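You operate a simulated robot arm through the tools that you are given. There is no shell and no other tool. Be economical: measure what you need, move in short steps, check, and stop when the job is done.

Carry out the task below with a simulated two-armed robot. There is one attempt and no reset: what you move stays moved.

Task
Put one of the card scraps from the chest top behind the cloth rolls on the grey card there. Pick up the teal tall roll from the chest top behind the cloth rolls with one hand, pass it to the other hand and put it on the shelf under the glue bench. The order is free.

The check looks at the end state, three seconds after you hand in, the way a careful person would. Anything else that was tipped, shoved, dropped, spilled or broken makes it a failure. Flat cloth is picked up by pressing the open fingertips on it (5 to 10 N) and closing them slowly along it; thin cloth reads only 2 to 8 mm in the jaws.

Robot
Two 7-joint arms with two-finger parallel grippers on one trunk, on a base that drives. Base frame: it is fixed to the floor where the robot stands at the start and does not move with it; the origin is under the middle of the robot, x ahead of it, y to its left, z up; the surface under the hand at the start is at about z = 930. Readings come in mm, degrees, newtons and seconds.
The left shoulder is at the start at [70, 188, 1300], the right one opposite. With the tool pointing down near the work surface each hand reaches from about 280 to 800 mm from the robot's upright axis, wherever it stands, measured 20 degrees to its own side. Places, roughly: shelf under the glue bench [-1700, -300, 300]. Payload 3.91 kg a hand.
The tool frame of a hand sits at the grasp point between the pads (the TCP): z along the fingers, y along the line on which they close. The tips reach 30 mm beyond it. The gripper opens to 110 mm. The fingers are 20 mm wide and 10 mm thick; the gripper's body (48 by 112 mm) begins 55 mm behind the TCP.
Orientation is that of the tool frame in the base frame, as a unit quaternion [w, x, y, z]. With the fingers straight down and closing along the base's y, the tool's x points along the base's -x, its y along +y and its z along -z.

Tools
- The arms move only by the tool move_arm. It takes "left_increments", "right_increments" or both (then of equal length, played together; a hand with none holds still); each is a list of rows, each a list of 7 numbers: the opening in per cent of the stroke, from 0 (shut) to 100 (fully open), then the shift along the tool's x, y, z in mm, then the turn, a rotation vector about the tool's x, y, z in degrees. In form: [[jaw, x, y, z, ax, ay, az], ...]. A call has 1 to 12 rows; each row shifts and turns the commanded pose from where the row before left it, along the tool's axes as they then stand. Each row takes 0.2 s and may step no farther than 50 mm and 8.6 degrees from the row before; otherwise, or with a gripper value out of range, the whole call is refused. A pose out of reach is approached as far as the arm can. The call stops where the force on the tool passes 40 N (or 10 N more than at its start, if that is more) or the arm is blocked; 0.2 s more then pass. Each finger travels about 72 mm/s and halts on what it meets, pressing with about 43 N; the grip force reading is that of the motor and also rises with nothing between the fingers. The clock runs only during rows and for 0.2 s after the last one: add rows that do not move to give the fingers time. The reply holds the time, the measured pose of the TCP, the force on the tool along the base axes, the opening and the grip force, in the units named above and with some noise, with the torque about the TCP (base axes, N m) and any sound that the robot's microphone picked up.
- Cameras (640 x 400 px; columns grow to the right, rows downward): "scene" is now at [141, -11.8, 1536.5]; the picture's right is [-0.07, -1.00, 0.00], its down [-0.63, 0.04, -0.77] and it looks along [0.77, -0.05, -0.64] (base axes); focal length 248 px, centre (320, 200). "left" rides on the left gripper at [72, -17, -103] in its tool frame; the picture's right is [0.23, 0.97, 0.00], its down [-0.76, 0.18, -0.62] and it looks along [-0.61, 0.14, 0.78] (tool axes); focal length 222 px, centre (320, 200). "right" rides on the right gripper at [72, 17, -103] in its tool frame; the picture's right is [-0.23, 0.97, 0.00], its down [-0.76, -0.18, -0.62] and it looks along [-0.61, -0.14, 0.78] (tool axes); focal length 222 px, centre (320, 200). There is no depth. A picture from a camera that has moved, and an enlarged one, comes with that camera's place and axes in the base frame and with its lens. The place of the scene camera against the robot may be out by one fixed shift of up to 25 mm in any direction.
- grab_frame(camera): a new picture of that camera. No time passes.
- lift_body(by): slides the trunk up (or, below 0, down) by that many mm; the arms and the scene camera ride with it, the base frame stays. It gives what a move gives, with no picture.
- drive_base(legs): drives the robot by 1 to 6 legs, each [ahead, turn to the left] in mm and degrees, along the robot's own axes; the way and the turn of a leg run together, so that a leg with both is an arc; at most 1500 mm and 180 degrees a leg. The arms and the cameras ride along, it lands a little off, and it stops where it bumps. It gives what a move gives.
- turn_head(pan, tilt): turns the head with the scene camera to pan (to the left, within 86 degrees either way) and tilt (down, from -29 to 69), counted from straight ahead of the robot. It gives what a move gives.
- zoom(camera, box): a new picture of the part [left, top, right, bottom] of that camera's present view, enlarged. No time passes.
- close_job(): hands the job in; it is judged then, once.

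Work in short steps. Places have to be worked out from the pictures, the camera data and where the tool is seen: move nearer, look again, correct. Check each grasp and each placing, and mend what went wrong. You have 165 turns and 122 pictures in all, those below and enlarged ones among them. Open the grippers and draw the arms clear of the work before you hand the job in, unless the task says otherwise; then end with one line.

The tools are called after "Emit:" as a command line: name --argument value ..., lists and objects as JSON in quotes. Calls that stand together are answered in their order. move_arm: Moves the arms, as the interface text tells. Its arguments: {"type":"object","properties":{"left_increments":{"type":"array"},"right_increments":{"type":"array"}},"required":[]} The other tools are called the same way: lift_body (by) slides the trunk up or down; drive_base (legs) drives the base; turn_head (pan, tilt) turns the head that bears the scene camera; grab_frame (camera) takes a picture; zoom (camera, box) takes an enlarged picture of a part of a camera's view; close_job () hands the job in.

At the start:

```text
time: 0.0
left_ee_pos: [558.8, 297.9, 1223.1]
left_ee_rot: [0.0, 0.0, 1.0, 0.0]
left_force: [-0.4, 0.4, -0.5]
left_torque: [0.04, -0.01, 0.0]
left_opening: 110.1
left_finger_force: 0.1
right_ee_pos: [484.7, -107.9, 1275.6]
right_ee_rot: [0.0, 0.0, 1.0, 0.002]
right_force: [0.0, -0.3, 0.6]
right_torque: [-0.01, 0.01, -0.02]
right_opening: 110.1
right_finger_force: 0.1
trunk travel left (down, up): [-810.0, 130.0]
robot x, y, heading: [-0.3, 0.6, 0.0]
head pan, tilt: [-3.7, 39.5]
```

scene: 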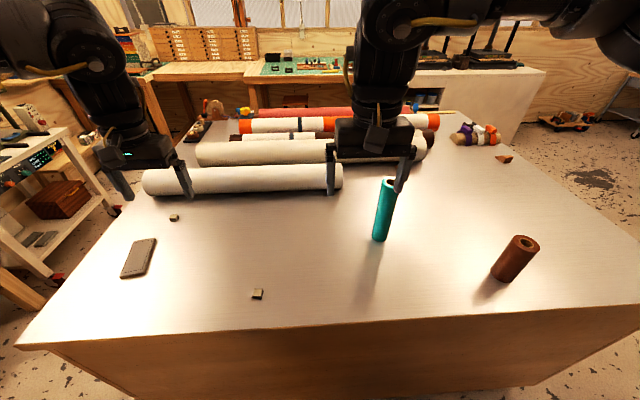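
right: 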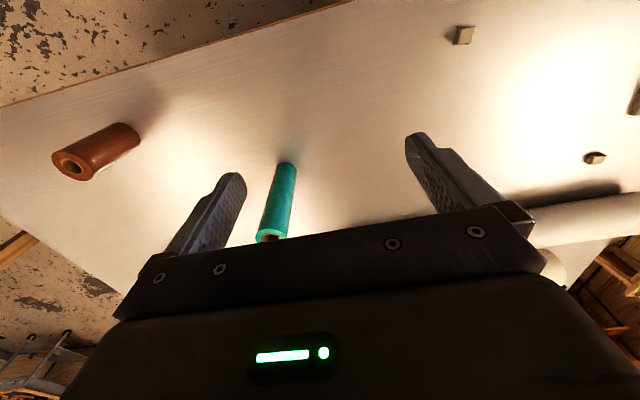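
left: 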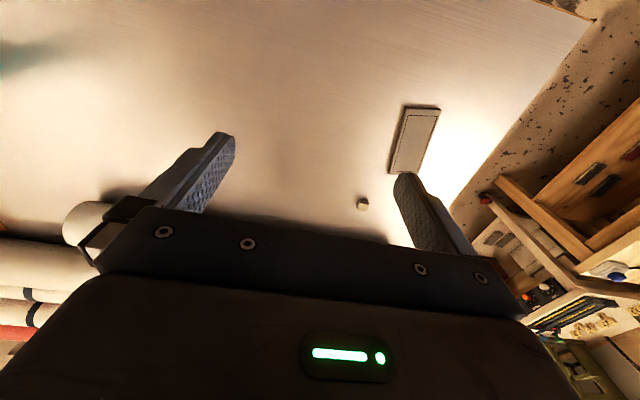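

I start by enlarging the work area to make out the scraps, the grey card and the roll.

Emit:
zoom --camera "scene" --box '[100, 190, 300, 315]'

Emit:
zoom --camera "scene" --box '[320, 150, 560, 300]'

```text
3.20 times, centred on (200, 252) of scene
camera zoom: at [141.0, -11.8, 1536.5], right [-0.07, -1.0, 0.0], down [-0.63, 0.04, -0.77], along [0.77, -0.05, -0.64], focal length 794 px, centre (704, 32)
```

zoom: 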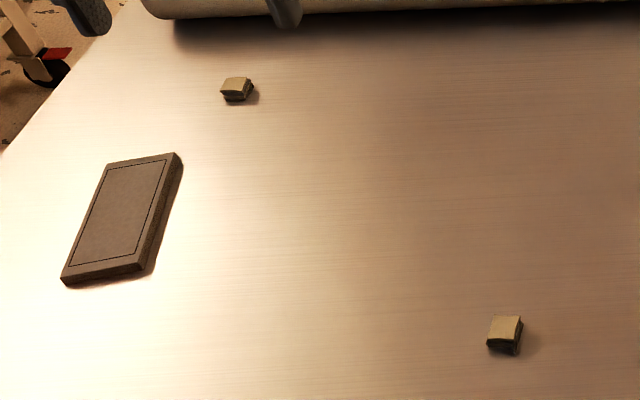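

```text
2.67 times, centred on (440, 225) of scene
camera zoom: at [141.0, -11.8, 1536.5], right [-0.07, -1.0, 0.0], down [-0.63, 0.04, -0.77], along [0.77, -0.05, -0.64], focal length 662 px, centre (0, 133)
```

zoom: 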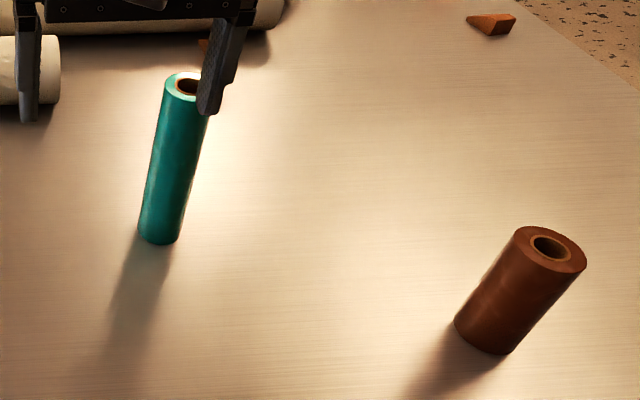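

Scraps are ~20 mm blocks; scrap near (498,131), card near (640,498), roll near (659,-236), ~220 tall. I move the left hand above the near scrap.

Emit:
move_arm --left_increments '[[100, 12, -33, 34, 0, 0, 0], [100, 12, -33, 34, 0, 0, 0], [80, 12, -33, 34, 0, 0, 0], [60, 12, -33, 34, 0, 0, 0], [60, 12, -33, 34, 0, 0, 0], [60, 0, 0, 0, 0, 0, 0]]'

Emit:
grab_frame --camera "left"

Emit:
grab_frame --camera "scene"

```text
time: 1.4
left_ee_pos: [503.7, 134.3, 1051.9]
left_ee_rot: [-0.001, 0.002, 1.0, -0.001]
left_force: [-0.2, 0.2, -0.3]
left_torque: [-0.04, -0.01, 0.01]
left_opening: 65.9
left_finger_force: 0.1
left hand out of reach, approached as far as the arm can: row 5
right_ee_pos: [485.0, -107.2, 1276.9]
right_ee_rot: [0.001, 0.0, 1.0, 0.001]
right_force: [0.4, 0.2, -0.6]
right_torque: [0.0, 0.02, -0.03]
right_opening: 110.2
right_finger_force: 0.1
trunk travel left (down, up): [-810.0, 130.0]
robot x, y, heading: [-1.2, -0.9, -0.0]
head pan, tilt: [-3.7, 39.5]
```

```text
116 pictures are left
camera left: at [431.5, 119.2, 1156.6], right [-0.22, 0.97, 0.0], down [0.76, 0.18, 0.62], along [0.61, 0.14, -0.78], focal length 222 px, centre (320, 200)
```

left: 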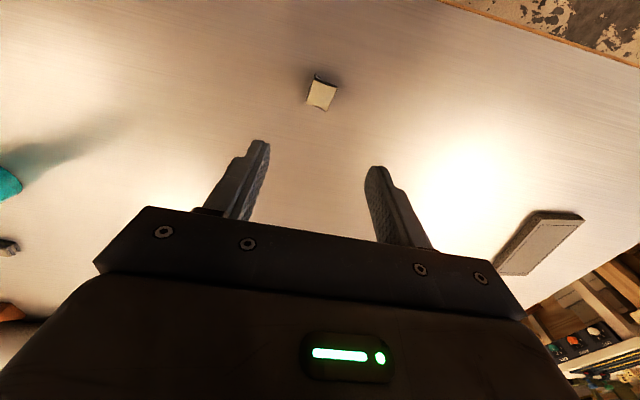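

```text
115 pictures are left
camera scene: at [140.4, -11.1, 1536.6], right [-0.07, -1.0, 0.0], down [-0.63, 0.04, -0.77], along [0.77, -0.05, -0.64], focal length 248 px, centre (320, 200)
```

scene: 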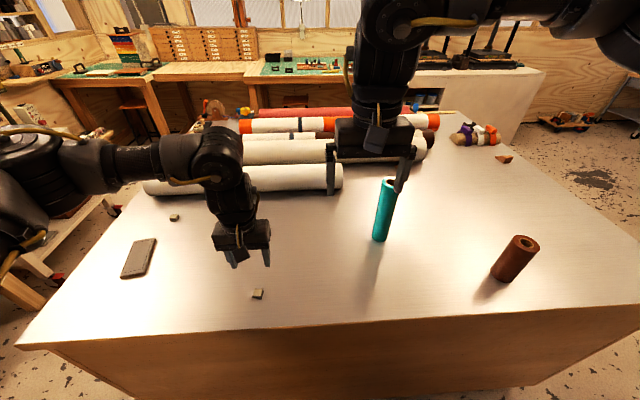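

Left camera puts the scrap near (479,130). I enlarge it for orientation.

Emit:
zoom --camera "left" --box '[280, 60, 360, 110]'

```text
8.00 times, centred on (320, 85) of left
camera zoom: at [431.5, 119.2, 1156.6], right [-0.22, 0.97, 0.0], down [0.76, 0.18, 0.62], along [0.61, 0.14, -0.78], focal length 1777 px, centre (320, 1120)
```

zoom: 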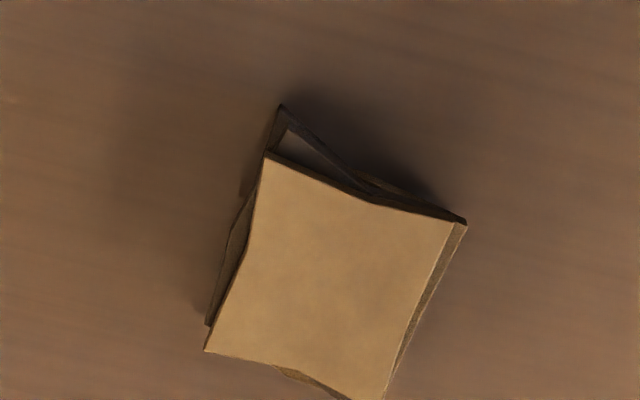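

Scrap ~21 mm square, aligned, centre near (482,131). I descend over it.

Emit:
move_arm --left_increments '[[50, 9, -1, 20, 0, 0, 0], [45, 8, -1, 24, 0, 0, 0], [45, 0, 0, 24, 0, 0, 0], [45, 0, 0, 0, 0, 0, 0], [45, 0, 0, 0, 0, 0, 0]]'

Emit:
grab_frame --camera "left"

```text
time: 2.6
left_ee_pos: [493.2, 135.4, 985.3]
left_ee_rot: [0.0, 0.0, 1.0, 0.0]
left_force: [-0.4, 0.0, 0.5]
left_torque: [0.01, -0.01, 0.0]
left_opening: 49.4
left_finger_force: 0.1
left hand out of reach, approached as far as the arm can: row 1
right_ee_pos: [483.5, -108.3, 1275.8]
right_ee_rot: [0.0, 0.001, 1.0, 0.001]
right_force: [0.6, 0.2, -0.4]
right_torque: [-0.01, 0.0, 0.0]
right_opening: 109.9
right_finger_force: 0.1
trunk travel left (down, up): [-810.0, 130.0]
robot x, y, heading: [-1.4, -4.1, -0.0]
head pan, tilt: [-3.7, 39.5]
```

```text
113 pictures are left
camera left: at [421.7, 118.5, 1088.1], right [-0.23, 0.97, 0.0], down [0.76, 0.18, 0.62], along [0.61, 0.14, -0.78], focal length 222 px, centre (320, 200)
```

left: 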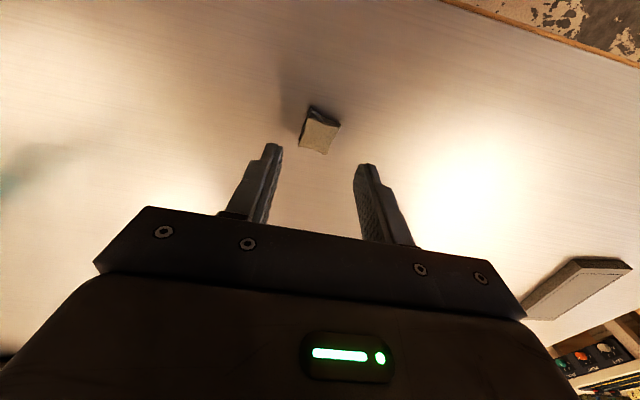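

Scrap is at about (479,131); the TCP is at (493,135). Shift and check the reading before going down.

Emit:
move_arm --left_increments '[[45, 7, -2, 0, 0, 0, 0], [45, 7, -2, 0, 0, 0, 0], [45, 0, 0, 0, 0, 0, 0], [45, 0, 0, 0, 0, 0, 0]]'

Emit:
grab_frame --camera "left"

```text
time: 3.6
left_ee_pos: [489.6, 132.9, 983.2]
left_ee_rot: [-0.001, 0.001, 1.0, -0.001]
left_force: [1.1, 0.3, -1.1]
left_torque: [-0.03, 0.03, -0.04]
left_opening: 49.5
left_finger_force: 0.1
left hand out of reach, approached as far as the arm can: row 2
right_ee_pos: [484.4, -107.6, 1276.1]
right_ee_rot: [0.0, 0.001, 1.0, 0.002]
right_force: [-0.8, -0.5, -0.8]
right_torque: [0.01, 0.02, -0.02]
right_opening: 109.9
right_finger_force: 0.0
trunk travel left (down, up): [-810.0, 130.0]
robot x, y, heading: [-0.0, -4.7, 0.1]
head pan, tilt: [-3.7, 39.5]
```

```text
112 pictures are left
camera left: at [416.6, 117.0, 1087.9], right [-0.22, 0.97, 0.0], down [0.76, 0.18, 0.62], along [0.61, 0.14, -0.78], focal length 222 px, centre (320, 200)
```

left: 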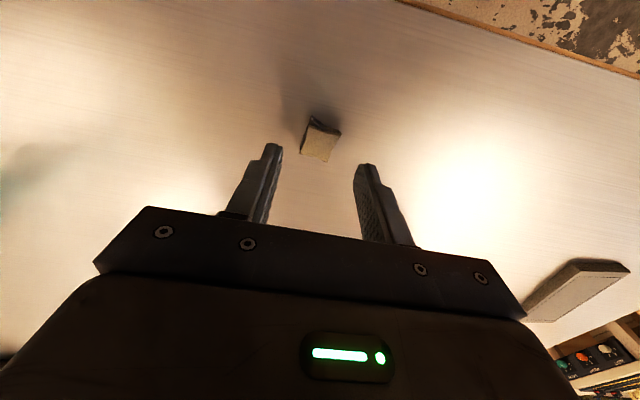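

The arm won't come in closer here, so I raise the hand and back the base up 150 mm to bring the scrap mid-reach.

Emit:
move_arm --left_increments '[[45, 0, 0, -40, 0, 0, 0], [45, 0, 0, -40, 0, 0, 0]]'

Emit:
drive_base --legs '[[-150, 0]]'

```text
time: 4.2
left_ee_pos: [503.3, 136.8, 1060.4]
left_ee_rot: [-0.001, 0.0, 1.0, 0.0]
left_force: [-0.5, -0.8, -0.1]
left_torque: [-0.03, -0.02, 0.0]
left_opening: 49.5
left_finger_force: 0.0
left hand out of reach, approached as far as the arm can: row 1, 2
right_ee_pos: [484.0, -108.7, 1275.9]
right_ee_rot: [0.001, 0.0, 1.0, 0.001]
right_force: [0.3, -0.7, 0.4]
right_torque: [0.02, 0.01, -0.01]
right_opening: 109.9
right_finger_force: 0.0
trunk travel left (down, up): [-810.0, 130.0]
robot x, y, heading: [3.3, 2.7, 0.3]
head pan, tilt: [-3.7, 39.5]
```

```text
time: 5.6
left_ee_pos: [355.1, 137.5, 1059.4]
left_ee_rot: [-0.001, 0.001, 1.0, 0.0]
left_force: [-0.7, -0.1, -0.8]
left_torque: [-0.04, -0.03, 0.02]
left_opening: 49.4
left_finger_force: 0.1
right_ee_pos: [334.3, -107.5, 1276.5]
right_ee_rot: [0.0, 0.0, 1.0, 0.001]
right_force: [-0.2, 0.5, 0.4]
right_torque: [0.0, 0.0, 0.01]
right_opening: 110.0
right_finger_force: 0.0
trunk travel left (down, up): [-810.0, 130.0]
robot x, y, heading: [-149.2, -0.9, -0.2]
head pan, tilt: [-3.7, 39.5]
```

Now I bring the hand to about x=479, y=131 (TCP moves +124 in x, -6 in y).

Emit:
move_arm --left_increments '[[45, -42, -2, 0, 0, 0, 0], [45, -42, -2, 0, 0, 0, 0], [45, -40, -2, 30, 0, 0, 0], [45, 0, 0, 30, 0, 0, 0], [45, 0, 0, 0, 0, 0, 0]]'

Emit:
grab_frame --camera "left"

```text
time: 6.8
left_ee_pos: [479.0, 130.8, 999.2]
left_ee_rot: [0.0, 0.001, 1.0, -0.001]
left_force: [-0.4, 0.4, -0.6]
left_torque: [0.0, -0.01, -0.02]
left_opening: 49.7
left_finger_force: 0.0
right_ee_pos: [334.0, -108.2, 1275.7]
right_ee_rot: [0.001, 0.001, 1.0, 0.001]
right_force: [-0.3, 0.2, 0.0]
right_torque: [0.02, -0.01, -0.01]
right_opening: 110.0
right_finger_force: 0.1
trunk travel left (down, up): [-810.0, 130.0]
robot x, y, heading: [-148.5, -2.0, -0.0]
head pan, tilt: [-3.7, 39.5]
```

```text
111 pictures are left
camera left: at [406.8, 115.2, 1102.9], right [-0.22, 0.97, 0.0], down [0.76, 0.18, 0.62], along [0.61, 0.14, -0.78], focal length 222 px, centre (320, 200)
```

left: 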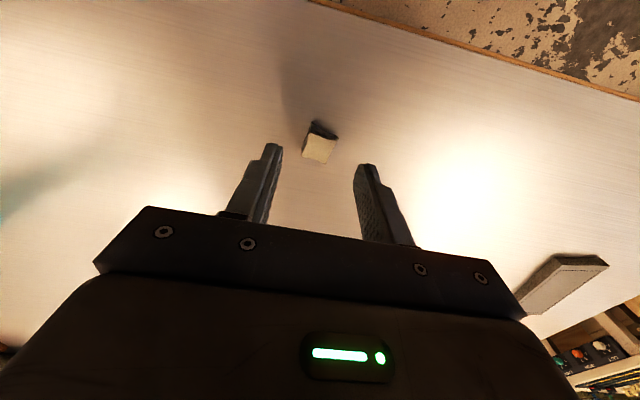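

Scrap at (482,132), aligned under the hand. Descend gently.

Emit:
move_arm --left_increments '[[45, -2, 1, 15, 0, 0, 0], [45, 0, 0, 10, 0, 0, 0], [45, 0, 0, 8, 0, 0, 0], [45, 0, 0, 0, 0, 0, 0]]'

Emit:
grab_frame --camera "left"

```text
time: 7.8
left_ee_pos: [479.8, 132.0, 965.0]
left_ee_rot: [-0.001, 0.001, 1.0, -0.001]
left_force: [0.6, -0.6, 0.1]
left_torque: [0.01, 0.02, 0.0]
left_opening: 49.6
left_finger_force: 0.1
right_ee_pos: [334.8, -107.2, 1275.2]
right_ee_rot: [0.0, 0.0, 1.0, 0.001]
right_force: [-0.7, 0.1, -0.4]
right_torque: [0.04, -0.02, 0.0]
right_opening: 109.8
right_finger_force: 0.0
trunk travel left (down, up): [-810.0, 130.0]
robot x, y, heading: [-150.2, -0.9, -0.0]
head pan, tilt: [-3.7, 39.5]
```

```text
110 pictures are left
camera left: at [409.2, 115.9, 1069.8], right [-0.23, 0.97, 0.0], down [0.76, 0.18, 0.62], along [0.61, 0.14, -0.78], focal length 222 px, centre (320, 200)
```

left: 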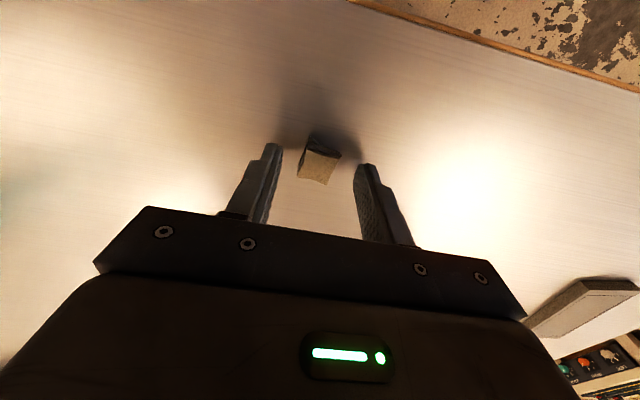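

The scrap is between the fingertips. I close slowly.

Emit:
move_arm --left_increments '[[35, 0, 0, 0, 0, 0, 0], [27, 0, 0, 0, 0, 0, 0], [20, 0, 0, 0, 0, 0, 0], [15, 0, 0, 0, 0, 0, 0], [10, 0, 0, 0, 0, 0, 0], [10, 0, 0, 0, 0, 0, 0], [10, 0, 0, 0, 0, 0, 0]]'

```text
time: 9.4
left_ee_pos: [481.4, 132.2, 966.1]
left_ee_rot: [-0.001, 0.0, 1.0, -0.001]
left_force: [0.9, 0.2, 0.6]
left_torque: [0.04, -0.01, 0.0]
left_opening: 21.0
left_finger_force: 43.1
right_ee_pos: [335.2, -107.1, 1276.2]
right_ee_rot: [0.0, 0.0, 1.0, 0.0]
right_force: [0.5, 0.1, -0.3]
right_torque: [0.02, 0.01, 0.0]
right_opening: 109.9
right_finger_force: 0.1
trunk travel left (down, up): [-810.0, 130.0]
robot x, y, heading: [-149.7, -0.1, -0.0]
head pan, tilt: [-3.7, 39.5]
```

Grip holds 21 mm. Lift, then drive forward and turn left to bring the card within reach.

Emit:
move_arm --left_increments '[[10, 0, 0, -30, 0, 0, 0], [10, 0, 0, -40, 0, 0, 0], [10, 0, 0, -40, 0, 0, 0], [10, 0, 0, 0, 0, 0, 0]]'

Emit:
drive_base --legs '[[190, 0], [0, 20]]'

Emit:
grab_frame --camera "scene"

Emit:
grab_frame --camera "left"

```text
time: 10.4
left_ee_pos: [481.8, 131.8, 1076.2]
left_ee_rot: [-0.002, 0.001, 1.0, 0.0]
left_force: [-0.3, -0.2, 0.2]
left_torque: [0.0, 0.02, 0.01]
left_opening: 20.8
left_finger_force: 42.8
right_ee_pos: [334.8, -107.0, 1275.6]
right_ee_rot: [0.0, 0.001, 1.0, 0.001]
right_force: [0.1, -0.5, -0.4]
right_torque: [0.02, 0.03, -0.01]
right_opening: 110.2
right_finger_force: 0.0
trunk travel left (down, up): [-810.0, 130.0]
robot x, y, heading: [-149.2, -2.9, -0.0]
head pan, tilt: [-3.7, 39.5]
```

```text
time: 13.0
left_ee_pos: [589.7, 336.2, 1076.6]
left_ee_rot: [-0.001, -0.173, 0.985, 0.001]
left_force: [0.2, -0.1, -0.6]
left_torque: [0.0, -0.03, -0.02]
left_opening: 20.6
left_finger_force: 42.6
right_ee_pos: [534.3, 62.3, 1276.8]
right_ee_rot: [0.0, -0.173, 0.985, 0.001]
right_force: [-0.5, 0.0, -0.5]
right_torque: [0.02, 0.01, 0.02]
right_opening: 109.9
right_finger_force: 0.2
trunk travel left (down, up): [-810.0, 130.0]
robot x, y, heading: [45.4, -1.5, 20.4]
head pan, tilt: [-3.7, 39.5]
```

```text
109 pictures are left
camera scene: at [176.6, 32.8, 1536.7], right [0.28, -0.96, 0.0], down [-0.61, -0.18, -0.77], along [0.74, 0.22, -0.64], focal length 248 px, centre (320, 200)
```

scene: 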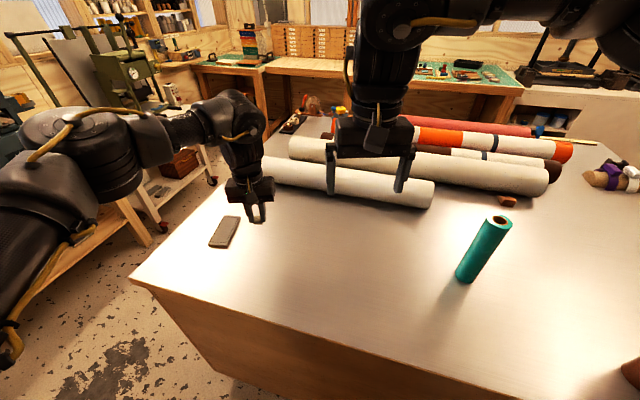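

```text
108 pictures are left
camera left: at [528.2, 298.3, 1180.8], right [-0.55, 0.84, 0.0], down [0.66, 0.43, 0.62], along [0.52, 0.34, -0.78], focal length 222 px, centre (320, 200)
```

left: 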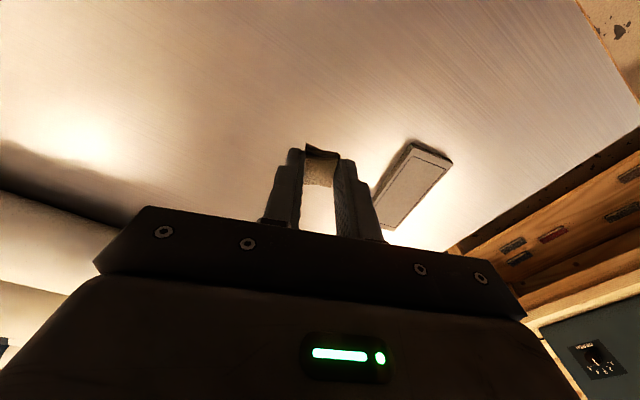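

Card centre estimated at ~(615,483). Move the hand above it and look.

Emit:
move_arm --left_increments '[[10, -24, 40, 0, 0, 0, 0], [10, -24, 40, 0, 0, 0, 0], [10, -24, 40, 0, 0, 0, 0], [10, 0, 0, 0, 0, 0, 0]]'

Emit:
grab_frame --camera "left"

Emit:
zoom --camera "scene" --box '[160, 160, 320, 260]'

```text
time: 14.0
left_ee_pos: [617.9, 480.3, 1075.1]
left_ee_rot: [-0.001, -0.171, 0.985, -0.001]
left_force: [0.2, 0.6, -0.3]
left_torque: [0.01, -0.01, -0.01]
left_opening: 20.7
left_finger_force: 43.0
right_ee_pos: [533.8, 64.6, 1276.5]
right_ee_rot: [0.0, -0.174, 0.985, 0.0]
right_force: [0.4, -0.9, 0.9]
right_torque: [0.01, -0.05, 0.0]
right_opening: 110.1
right_finger_force: 0.0
trunk travel left (down, up): [-810.0, 130.0]
robot x, y, heading: [42.9, 1.4, 19.8]
head pan, tilt: [-3.7, 39.5]
```

```text
107 pictures are left
camera left: at [556.7, 439.9, 1178.9], right [-0.54, 0.84, 0.0], down [0.66, 0.43, 0.62], along [0.52, 0.34, -0.78], focal length 222 px, centre (320, 200)
```

left: 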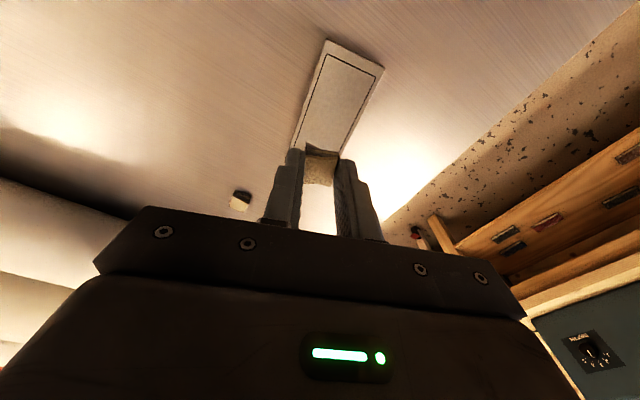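

```text
4.00 times, centred on (240, 210) of scene
camera zoom: at [176.3, 35.6, 1536.6], right [0.28, -0.96, 0.0], down [-0.61, -0.18, -0.77], along [0.74, 0.22, -0.64], focal length 993 px, centre (640, 160)
```

zoom: 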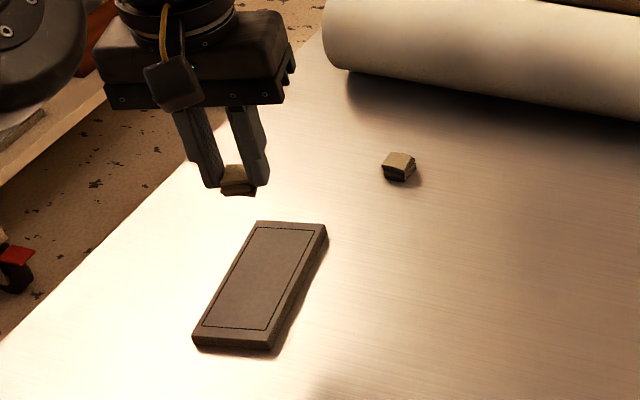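

Card is ~57×121 with centre ~(615,490). Shift 10 mm and descend to TCP ~995.

Emit:
move_arm --left_increments '[[10, 0, 10, 25, 0, 0, 0], [10, 0, 0, 30, 0, 0, 0], [10, 0, 0, 25, 0, 0, 0], [10, 0, 0, 0, 0, 0, 0]]'

Emit:
grab_frame --camera "left"

Emit:
zoom --camera "scene" --box '[160, 160, 320, 260]'

```text
time: 15.0
left_ee_pos: [616.0, 484.9, 995.1]
left_ee_rot: [-0.001, -0.173, 0.985, -0.002]
left_force: [-0.7, -0.4, -0.7]
left_torque: [-0.03, -0.02, -0.01]
left_opening: 20.4
left_finger_force: 42.9
right_ee_pos: [534.7, 63.4, 1276.0]
right_ee_rot: [0.0, -0.174, 0.985, 0.001]
right_force: [0.2, -0.3, 0.2]
right_torque: [-0.01, 0.0, -0.01]
right_opening: 109.9
right_finger_force: 0.0
trunk travel left (down, up): [-810.0, 130.0]
robot x, y, heading: [40.9, -0.0, 20.1]
head pan, tilt: [-3.7, 39.5]
```

```text
105 pictures are left
camera left: at [553.0, 445.6, 1098.9], right [-0.55, 0.84, 0.0], down [0.66, 0.43, 0.62], along [0.52, 0.34, -0.78], focal length 222 px, centre (320, 200)
```

left: 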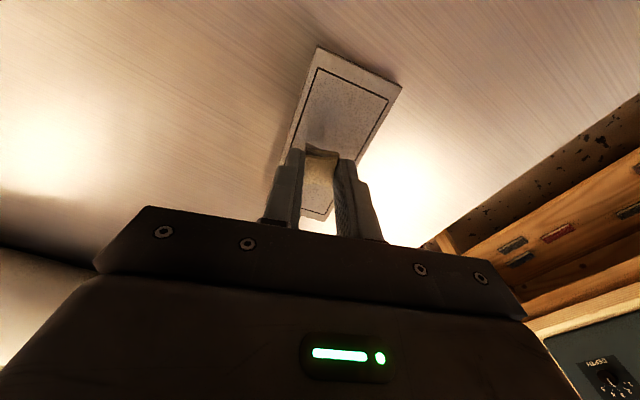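

```text
4.00 times, centred on (240, 210) of scene
camera zoom: at [176.9, 34.7, 1536.6], right [0.28, -0.96, 0.0], down [-0.61, -0.18, -0.77], along [0.74, 0.22, -0.64], focal length 993 px, centre (640, 160)
```

zoom: 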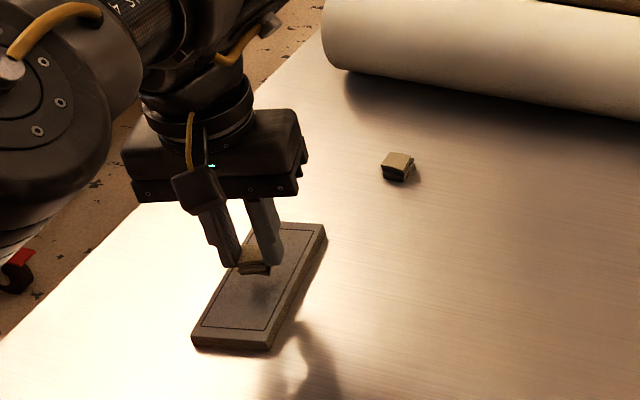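

Well centred above the card. I lower in small steps watching force.

Emit:
move_arm --left_increments '[[10, 1, 3, 4, 0, 0, 0], [10, 0, 0, 4, 0, 0, 0], [10, 0, 0, 3, 0, 0, 0], [10, 0, 0, 0, 0, 0, 0]]'

Emit:
zoom --camera "scene" --box '[190, 190, 270, 240]'

```text
time: 16.0
left_ee_pos: [612.2, 487.7, 984.5]
left_ee_rot: [-0.001, -0.173, 0.985, -0.001]
left_force: [0.1, -0.6, -0.4]
left_torque: [-0.05, 0.0, -0.03]
left_opening: 20.5
left_finger_force: 43.1
right_ee_pos: [533.8, 63.6, 1276.0]
right_ee_rot: [-0.001, -0.174, 0.985, 0.0]
right_force: [0.2, 0.7, -0.3]
right_torque: [-0.03, 0.0, 0.0]
right_opening: 109.9
right_finger_force: 0.0
trunk travel left (down, up): [-810.0, 130.0]
robot x, y, heading: [46.2, 0.8, 19.8]
head pan, tilt: [-3.7, 39.5]
```

```text
8.00 times, centred on (230, 215) of scene
camera zoom: at [177.0, 34.7, 1536.5], right [0.28, -0.96, 0.0], down [-0.61, -0.18, -0.77], along [0.74, 0.22, -0.64], focal length 1986 px, centre (1040, 80)
```

zoom: 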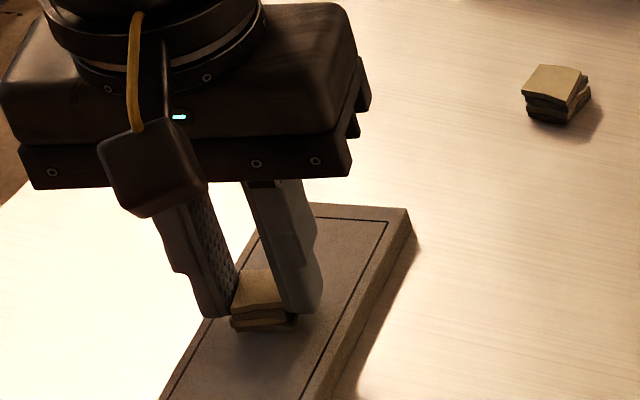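

Emit:
move_arm --left_increments '[[10, 0, 0, 2, 0, 0, 0], [10, 0, 0, 2, 0, 0, 0], [10, 0, 0, 0, 0, 0, 0]]'

```text
time: 16.8
left_ee_pos: [612.0, 488.6, 980.9]
left_ee_rot: [0.0, -0.173, 0.985, -0.001]
left_force: [0.4, -0.1, 0.2]
left_torque: [0.0, -0.01, -0.01]
left_opening: 20.7
left_finger_force: 42.8
right_ee_pos: [534.6, 64.2, 1275.7]
right_ee_rot: [-0.001, -0.175, 0.985, 0.002]
right_force: [0.0, 0.0, 0.3]
right_torque: [-0.03, 0.0, 0.05]
right_opening: 109.9
right_finger_force: 0.1
trunk travel left (down, up): [-810.0, 130.0]
robot x, y, heading: [44.4, -1.9, 19.9]
head pan, tilt: [-3.7, 39.5]
```

No contact yet at TCP 981 (I should have said: still lowering towards contact). Two more small steps.

Emit:
move_arm --left_increments '[[10, 0, 0, 1.5, 0, 0, 0], [10, 0, 0, 1.5, 0, 0, 0], [10, 0, 0, 0, 0, 0, 0]]'

Emit:
zoom --camera "scene" --box '[190, 190, 270, 240]'

```text
time: 17.6
left_ee_pos: [612.3, 489.0, 978.9]
left_ee_rot: [-0.001, -0.172, 0.985, -0.002]
left_force: [0.3, 0.0, 3.4]
left_torque: [0.03, 0.01, -0.01]
left_opening: 20.6
left_finger_force: 42.9
right_ee_pos: [533.6, 64.3, 1275.3]
right_ee_rot: [0.0, -0.173, 0.985, 0.0]
right_force: [0.2, -0.5, 0.1]
right_torque: [-0.04, 0.02, 0.03]
right_opening: 109.8
right_finger_force: 0.0
trunk travel left (down, up): [-810.0, 130.0]
robot x, y, heading: [40.5, -0.1, 20.1]
head pan, tilt: [-3.7, 39.5]
```

```text
8.00 times, centred on (230, 215) of scene
camera zoom: at [176.7, 34.4, 1536.6], right [0.28, -0.96, 0.0], down [-0.61, -0.18, -0.77], along [0.74, 0.22, -0.64], focal length 1986 px, centre (1040, 80)
```

zoom: 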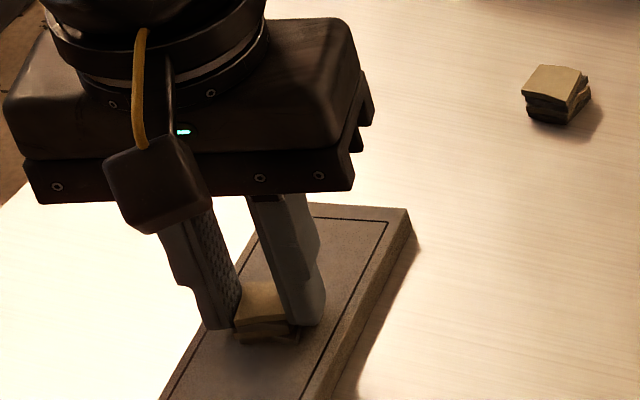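

Contact at 3.4 N: the scrap rests on the card. Open slowly and lift straight up.

Emit:
move_arm --left_increments '[[22, 0, 0, 0, 0, 0, 0], [26, 0, 0, 0, 0, 0, 0], [32, 0, 0, 0, 0, 0, 0], [40, 0, 0, 0, 0, 0, 0], [40, 0, 0, -25, 0, 0, 0], [40, 0, 0, -40, 0, 0, 0], [40, 0, 0, -45, 0, 0, 0], [40, 0, 0, -45, 0, 0, 0]]'

Emit:
zoom --camera "scene" --box '[160, 160, 320, 260]'

```text
time: 19.4
left_ee_pos: [610.3, 487.1, 1131.0]
left_ee_rot: [0.0, -0.172, 0.985, 0.0]
left_force: [-0.5, 0.3, -0.2]
left_torque: [-0.03, -0.04, -0.01]
left_opening: 44.0
left_finger_force: 0.0
right_ee_pos: [533.6, 64.3, 1276.9]
right_ee_rot: [0.0, -0.173, 0.985, 0.001]
right_force: [0.2, -0.4, -0.9]
right_torque: [0.0, 0.0, 0.01]
right_opening: 109.7
right_finger_force: 0.1
trunk travel left (down, up): [-810.0, 130.0]
robot x, y, heading: [43.5, 2.6, 19.7]
head pan, tilt: [-3.7, 39.5]
```

```text
4.00 times, centred on (240, 210) of scene
camera zoom: at [175.7, 33.4, 1536.6], right [0.28, -0.96, 0.0], down [-0.61, -0.18, -0.77], along [0.74, 0.22, -0.63], focal length 993 px, centre (640, 160)
```

zoom: 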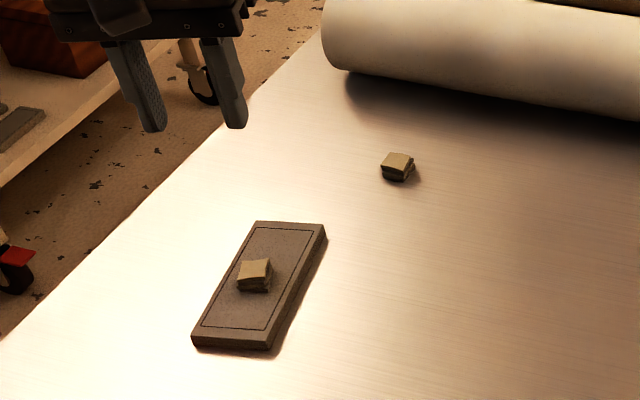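

The scrap rests on the card. Now the roll: I turn back to heading 0, and move on from there with the right hand.

Emit:
drive_base --legs '[[0, -20]]'

Emit:
grab_frame --camera "right"

Emit:
grab_frame --camera "scene"

```text
time: 20.9
left_ee_pos: [745.6, 262.4, 1131.0]
left_ee_rot: [-0.001, 0.004, 1.0, -0.002]
left_force: [1.0, 0.4, 0.0]
left_torque: [-0.01, 0.0, 0.0]
left_opening: 44.0
left_finger_force: 0.1
right_ee_pos: [525.9, -108.1, 1276.4]
right_ee_rot: [-0.001, 0.002, 1.0, -0.001]
right_force: [-0.5, -0.3, 0.2]
right_torque: [-0.01, 0.02, 0.0]
right_opening: 109.8
right_finger_force: 0.0
trunk travel left (down, up): [-810.0, 130.0]
robot x, y, heading: [39.8, -1.7, 0.0]
head pan, tilt: [-3.7, 39.5]
```

```text
100 pictures are left
camera right: at [453.0, -91.5, 1380.6], right [0.23, 0.97, 0.0], down [0.76, -0.18, 0.62], along [0.61, -0.14, -0.78], focal length 222 px, centre (320, 200)
```

right: 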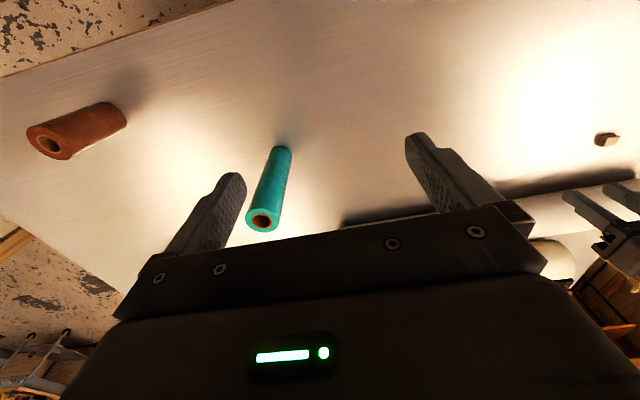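

```text
99 pictures are left
camera scene: at [183.4, -10.4, 1536.5], right [-0.07, -1.0, 0.0], down [-0.63, 0.04, -0.77], along [0.77, -0.05, -0.64], focal length 248 px, centre (320, 200)
```

scene: 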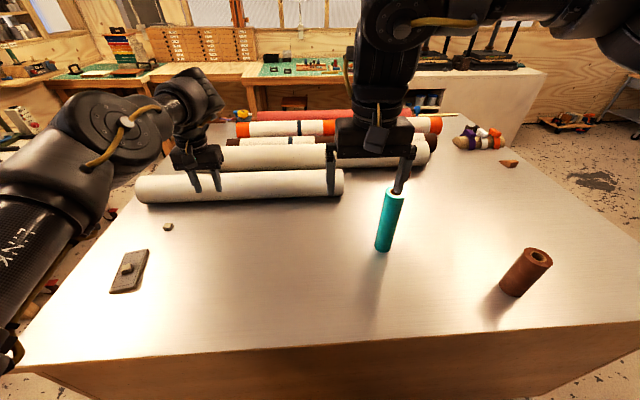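

Roll is at about (650,-224), top at ~z 1143. Move the right hand above it, staying high, and look.

Emit:
move_arm --right_increments '[[100, -31, -29, 0, 0, 0, 0], [100, -31, -29, 0, 0, 0, 0], [100, -31, -29, 0, 0, 0, 0], [100, -31, -29, 0, 0, 0, 0], [100, 0, 0, 0, 0, 0, 0]]'

Emit:
grab_frame --camera "right"

Emit:
zoom --camera "scene" --box '[320, 90, 520, 270]'

```text
time: 22.1
left_ee_pos: [743.5, 261.8, 1131.5]
left_ee_rot: [-0.001, 0.003, 1.0, -0.001]
left_force: [0.3, -0.4, -0.1]
left_torque: [0.0, 0.01, 0.0]
left_opening: 43.9
left_finger_force: 0.0
right_ee_pos: [649.7, -227.0, 1278.9]
right_ee_rot: [0.0, 0.002, 1.0, 0.0]
right_force: [-0.3, 0.4, 0.1]
right_torque: [-0.01, -0.01, 0.03]
right_opening: 109.8
right_finger_force: 0.0
trunk travel left (down, up): [-810.0, 130.0]
robot x, y, heading: [45.5, 1.9, -0.0]
head pan, tilt: [-3.7, 39.5]
```

```text
98 pictures are left
camera right: at [577.5, -210.4, 1383.0], right [0.23, 0.97, 0.0], down [0.76, -0.18, 0.62], along [0.61, -0.14, -0.78], focal length 222 px, centre (320, 200)
```

right: 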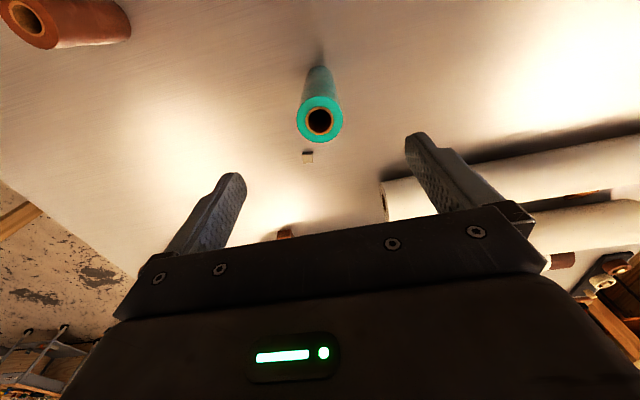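

```text
2.22 times, centred on (420, 180) of scene
camera zoom: at [182.7, -12.2, 1536.6], right [-0.07, -1.0, 0.0], down [-0.63, 0.04, -0.77], along [0.77, -0.05, -0.64], focal length 552 px, centre (98, 244)
```

zoom: 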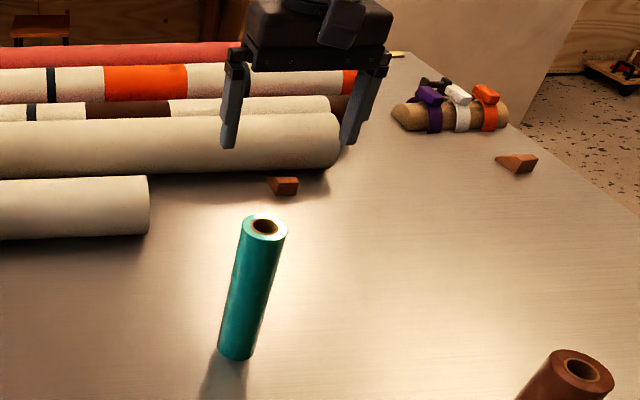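

Roll centre ≈ (659,-228), top ≈1140, diameter ≈50. Straddle it: adjust, descend halfway, look.

Emit:
move_arm --right_increments '[[100, -9, -1, 20, 0, 0, 0], [100, 0, 0, 40, 0, 0, 0], [100, 0, 0, 0, 0, 0, 0]]'

Emit:
grab_frame --camera "right"

```text
time: 22.9
left_ee_pos: [743.9, 260.7, 1132.0]
left_ee_rot: [0.0, 0.004, 1.0, -0.001]
left_force: [-0.1, -0.4, -0.2]
left_torque: [0.0, 0.0, 0.02]
left_opening: 44.0
left_finger_force: 0.1
right_ee_pos: [658.8, -226.7, 1216.2]
right_ee_rot: [0.001, 0.003, 1.0, 0.001]
right_force: [-0.1, 0.1, -0.1]
right_torque: [-0.01, -0.02, -0.03]
right_opening: 110.0
right_finger_force: 0.0
trunk travel left (down, up): [-810.0, 130.0]
robot x, y, heading: [40.3, -0.4, -0.2]
head pan, tilt: [-3.7, 39.5]
```

```text
96 pictures are left
camera right: at [585.0, -210.1, 1320.5], right [0.23, 0.97, 0.0], down [0.76, -0.18, 0.62], along [0.61, -0.14, -0.78], focal length 222 px, centre (320, 200)
```

right: 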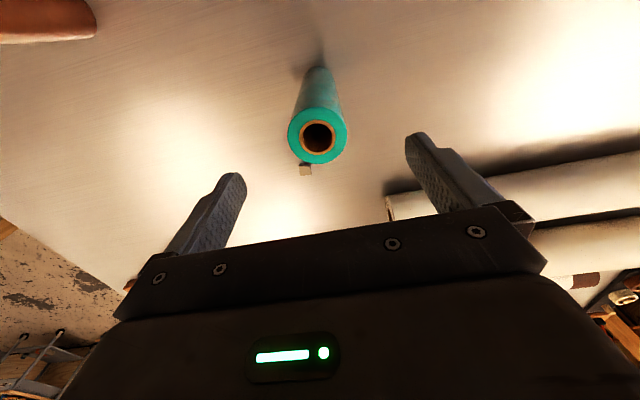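

Aligned. Descend to TCP ≈1108.

Emit:
move_arm --right_increments '[[100, 0, -1, 36, 0, 0, 0], [100, 0, 0, 36, 0, 0, 0], [100, 0, 0, 36, 0, 0, 0], [100, 0, 0, 0, 0, 0, 0]]'

Emit:
grab_frame --camera "right"

Emit:
zoom --camera "scene" --box '[320, 120, 480, 270]'

```text
time: 23.9
left_ee_pos: [744.9, 261.1, 1130.9]
left_ee_rot: [-0.001, 0.003, 1.0, -0.001]
left_force: [-0.5, -0.6, -0.1]
left_torque: [0.02, -0.02, -0.05]
left_opening: 43.9
left_finger_force: 0.1
right_ee_pos: [658.2, -228.9, 1108.6]
right_ee_rot: [0.0, 0.004, 1.0, 0.001]
right_force: [0.3, -0.2, 0.1]
right_torque: [-0.01, -0.01, -0.03]
right_opening: 110.0
right_finger_force: 0.1
trunk travel left (down, up): [-810.0, 130.0]
robot x, y, heading: [40.6, 1.3, -0.2]
head pan, tilt: [-3.7, 39.5]
```

```text
95 pictures are left
camera right: at [584.8, -211.3, 1211.7], right [0.23, 0.97, 0.0], down [0.76, -0.18, 0.62], along [0.61, -0.14, -0.78], focal length 222 px, centre (320, 200)
```

right: 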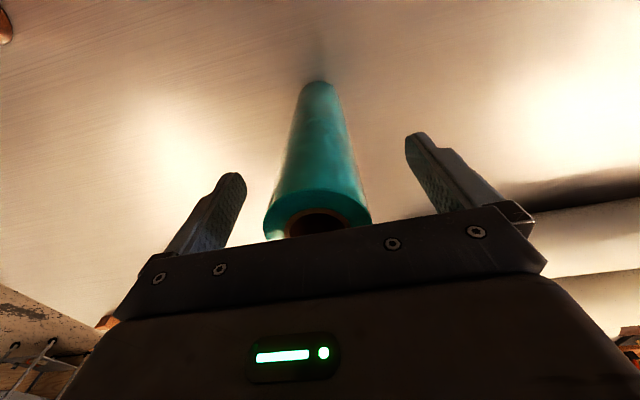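

```text
2.67 times, centred on (400, 195) of scene
camera zoom: at [183.2, -12.9, 1536.6], right [-0.07, -1.0, 0.0], down [-0.63, 0.04, -0.77], along [0.77, -0.05, -0.64], focal length 662 px, centre (107, 213)
```

zoom: 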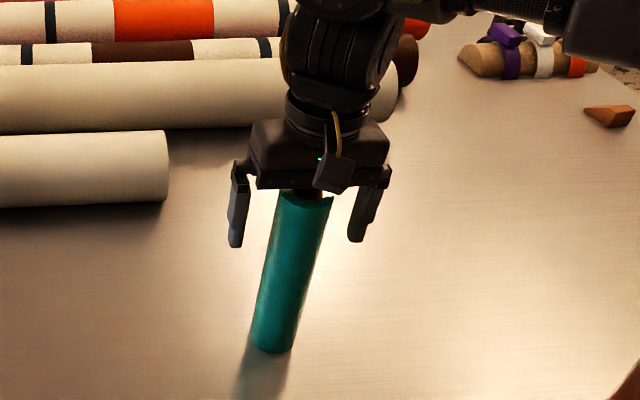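

Roll sits between the fingers. Close slowly.

Emit:
move_arm --right_increments '[[80, 0, 0, 0, 0, 0, 0], [65, 0, 0, 0, 0, 0, 0], [55, 0, 0, 0, 0, 0, 0], [50, 0, 0, 0, 0, 0, 0], [45, 0, 0, 0, 0, 0, 0], [40, 0, 0, 0, 0, 0, 0], [35, 0, 0, 0, 0, 0, 0], [35, 0, 0, 0, 0, 0, 0]]'

Emit:
zoom --camera "scene" --box '[320, 120, 480, 270]'

```text
time: 25.7
left_ee_pos: [744.7, 261.6, 1130.2]
left_ee_rot: [-0.001, 0.003, 1.0, -0.001]
left_force: [0.1, -0.1, -0.5]
left_torque: [-0.01, -0.03, -0.01]
left_opening: 44.1
left_finger_force: 0.1
right_ee_pos: [658.4, -228.5, 1108.1]
right_ee_rot: [0.0, 0.002, 1.0, 0.002]
right_force: [0.2, -2.6, 0.7]
right_torque: [-0.47, -0.04, 0.0]
right_opening: 50.5
right_finger_force: 43.1
trunk travel left (down, up): [-810.0, 130.0]
robot x, y, heading: [45.9, -1.3, 0.1]
head pan, tilt: [-3.7, 39.5]
```

```text
2.67 times, centred on (400, 195) of scene
camera zoom: at [183.2, -13.0, 1536.6], right [-0.07, -1.0, 0.0], down [-0.63, 0.04, -0.77], along [0.77, -0.05, -0.64], focal length 662 px, centre (107, 213)
```

zoom: 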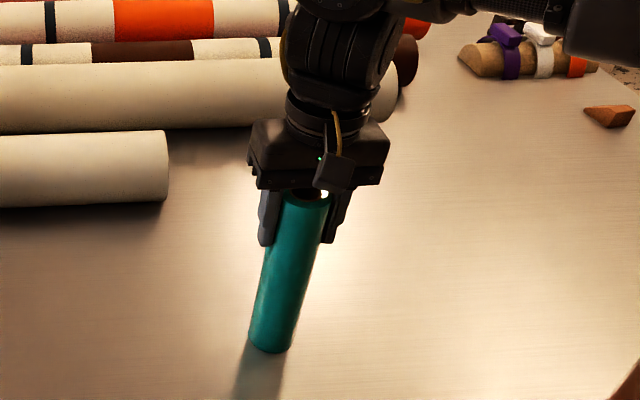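

Firm grip (50.5 mm). Lift straight up ~150 mm, raise the left hand a little out of the way, then back away 500 mm for the handover.

Emit:
move_arm --right_increments '[[35, 0, 0, -20, 0, 0, 0], [35, 0, 0, -40, 0, 0, 0], [35, 0, 0, -45, 0, 0, 0], [35, 0, 0, -45, 0, 0, 0], [35, 0, 0, 0, 0, 0, 0]]'

Emit:
drive_base --legs '[[-500, 0]]'

Emit:
grab_frame --camera "scene"

```text
time: 26.9
left_ee_pos: [746.0, 260.4, 1131.0]
left_ee_rot: [-0.002, 0.004, 1.0, 0.0]
left_force: [0.3, -0.3, -0.2]
left_torque: [0.03, 0.02, 0.0]
left_opening: 44.2
left_finger_force: 0.1
right_ee_pos: [659.1, -230.7, 1258.8]
right_ee_rot: [0.0, 0.002, 1.0, 0.001]
right_force: [0.5, -0.2, -4.4]
right_torque: [-0.04, -0.02, -0.01]
right_opening: 50.8
right_finger_force: 42.7
trunk travel left (down, up): [-810.0, 130.0]
robot x, y, heading: [42.3, 0.6, -0.3]
head pan, tilt: [-3.7, 39.5]
```

```text
time: 29.9
left_ee_pos: [240.2, 260.8, 1130.2]
left_ee_rot: [-0.002, 0.006, 1.0, -0.001]
left_force: [1.5, 0.4, 0.0]
left_torque: [0.01, 0.03, 0.03]
left_opening: 44.0
left_finger_force: 0.1
right_ee_pos: [149.6, -228.3, 1257.2]
right_ee_rot: [-0.001, 0.005, 1.0, 0.001]
right_force: [-0.2, -0.2, -4.6]
right_torque: [0.06, 0.02, 0.0]
right_opening: 50.5
right_finger_force: 42.8
trunk travel left (down, up): [-810.0, 130.0]
robot x, y, heading: [-465.2, 6.3, -0.6]
head pan, tilt: [-3.7, 39.5]
```

```text
92 pictures are left
camera scene: at [-323.4, -10.1, 1536.3], right [-0.08, -1.0, 0.0], down [-0.63, 0.05, -0.77], along [0.77, -0.06, -0.64], focal length 248 px, centre (320, 200)
```

scene: 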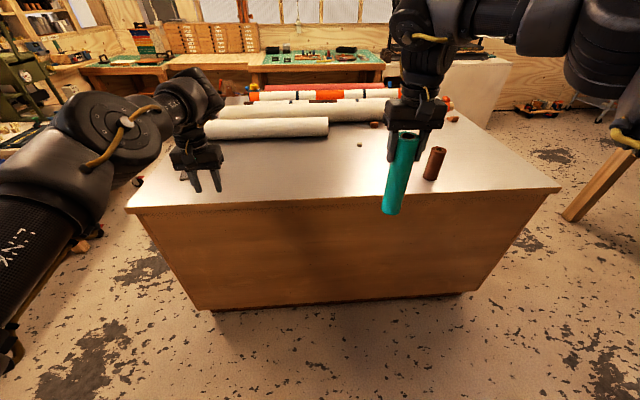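

Roll is held clear of the chest. Before the handover I look around with the head to see the surroundings and the turning room.

Emit:
turn_head --pan -80 --tilt 30

Emit:
grab_frame --camera "scene"

Emit:
turn_head --pan 80 --tilt 30

Emit:
grab_frame --camera "scene"

```text
time: 31.4
left_ee_pos: [239.2, 261.0, 1131.2]
left_ee_rot: [-0.001, 0.006, 1.0, -0.001]
left_force: [0.4, 0.1, 0.5]
left_torque: [0.0, 0.01, -0.02]
left_opening: 43.9
left_finger_force: 0.0
right_ee_pos: [149.9, -228.8, 1257.7]
right_ee_rot: [0.0, 0.005, 1.0, 0.001]
right_force: [-0.8, 0.3, -4.7]
right_torque: [0.01, 0.0, 0.02]
right_opening: 50.3
right_finger_force: 43.4
trunk travel left (down, up): [-810.0, 130.0]
robot x, y, heading: [-467.4, -1.2, -0.7]
head pan, tilt: [-80.0, 30.0]
```

```text
91 pictures are left
camera scene: at [-395.2, -92.8, 1551.0], right [-0.99, -0.16, 0.0], down [-0.08, 0.49, -0.87], along [0.14, -0.85, -0.5], focal length 248 px, centre (320, 200)
```

scene: 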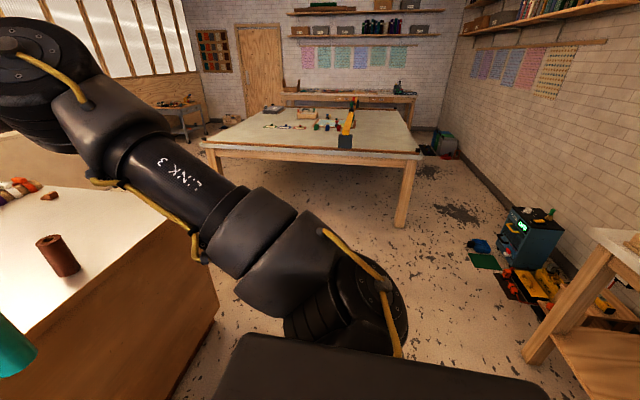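

```text
time: 33.8
left_ee_pos: [238.6, 260.4, 1130.5]
left_ee_rot: [0.0, 0.007, 1.0, -0.001]
left_force: [0.6, 0.5, 0.3]
left_torque: [0.0, 0.01, -0.02]
left_opening: 44.0
left_finger_force: 0.0
right_ee_pos: [149.6, -228.9, 1258.0]
right_ee_rot: [0.0, 0.005, 1.0, 0.001]
right_force: [-1.0, 0.4, -3.9]
right_torque: [0.04, -0.01, -0.01]
right_opening: 50.5
right_finger_force: 42.8
trunk travel left (down, up): [-810.0, 130.0]
robot x, y, heading: [-463.1, 4.3, -0.5]
head pan, tilt: [80.0, 30.0]
```

```text
90 pictures are left
camera scene: at [-393.2, 85.3, 1551.1], right [0.98, -0.18, 0.0], down [-0.09, -0.49, -0.87], along [0.16, 0.85, -0.5], focal length 248 px, centre (320, 200)
```

scene: 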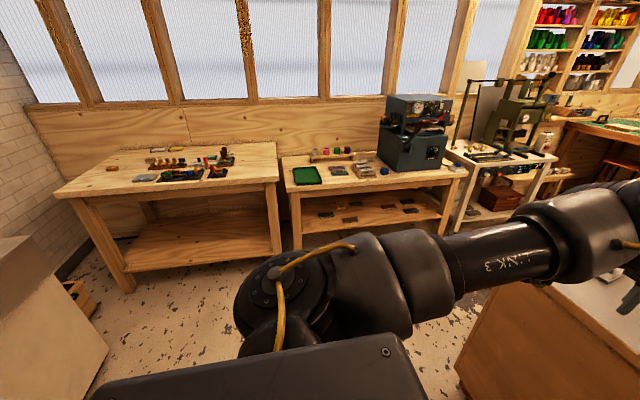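

Plenty of room. I centre the head and turn round to face the glue bench.

Emit:
drive_base --legs '[[0, 90], [0, 90]]'

Emit:
turn_head --pan 0 --tilt 35

Emit:
grab_frame --camera "scene"

```text
time: 41.9
left_ee_pos: [-1173.9, -244.8, 1130.2]
left_ee_rot: [-0.001, 1.0, -0.012, 0.001]
left_force: [-0.2, 0.3, 0.6]
left_torque: [0.03, 0.0, -0.01]
left_opening: 43.9
left_finger_force: 0.1
right_ee_pos: [-1080.6, 244.6, 1258.6]
right_ee_rot: [0.001, 1.0, -0.01, 0.001]
right_force: [0.4, 0.5, -3.7]
right_torque: [-0.04, 0.0, 0.0]
right_opening: 50.2
right_finger_force: 43.1
trunk travel left (down, up): [-810.0, 130.0]
robot x, y, heading: [-468.5, 0.8, 178.6]
head pan, tilt: [80.0, 30.0]
```

```text
time: 43.4
left_ee_pos: [-1175.1, -245.9, 1130.1]
left_ee_rot: [-0.001, 1.0, -0.011, 0.001]
left_force: [-0.2, -0.2, -0.4]
left_torque: [0.0, -0.01, -0.01]
left_opening: 44.1
left_finger_force: 0.0
right_ee_pos: [-1080.6, 243.6, 1259.2]
right_ee_rot: [0.001, 1.0, -0.01, 0.0]
right_force: [0.2, 0.2, -4.2]
right_torque: [-0.09, -0.03, -0.01]
right_opening: 50.3
right_finger_force: 43.3
trunk travel left (down, up): [-810.0, 130.0]
robot x, y, heading: [-466.6, 7.1, 178.7]
head pan, tilt: [0.0, 35.0]
```

```text
89 pictures are left
camera scene: at [-600.0, 0.5, 1543.2], right [0.02, 1.0, 0.0], down [0.57, -0.01, -0.82], along [-0.82, 0.02, -0.57], focal length 248 px, centre (320, 200)
```

scene: 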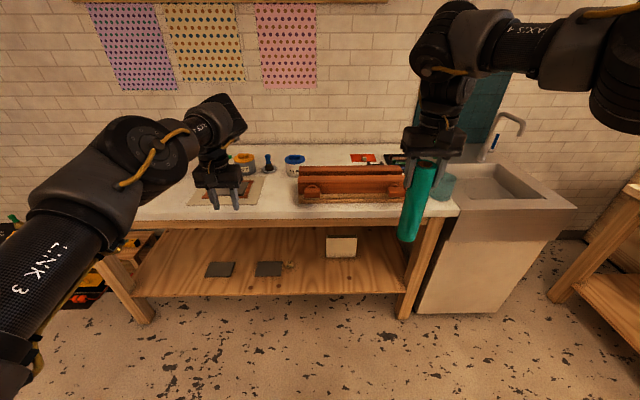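

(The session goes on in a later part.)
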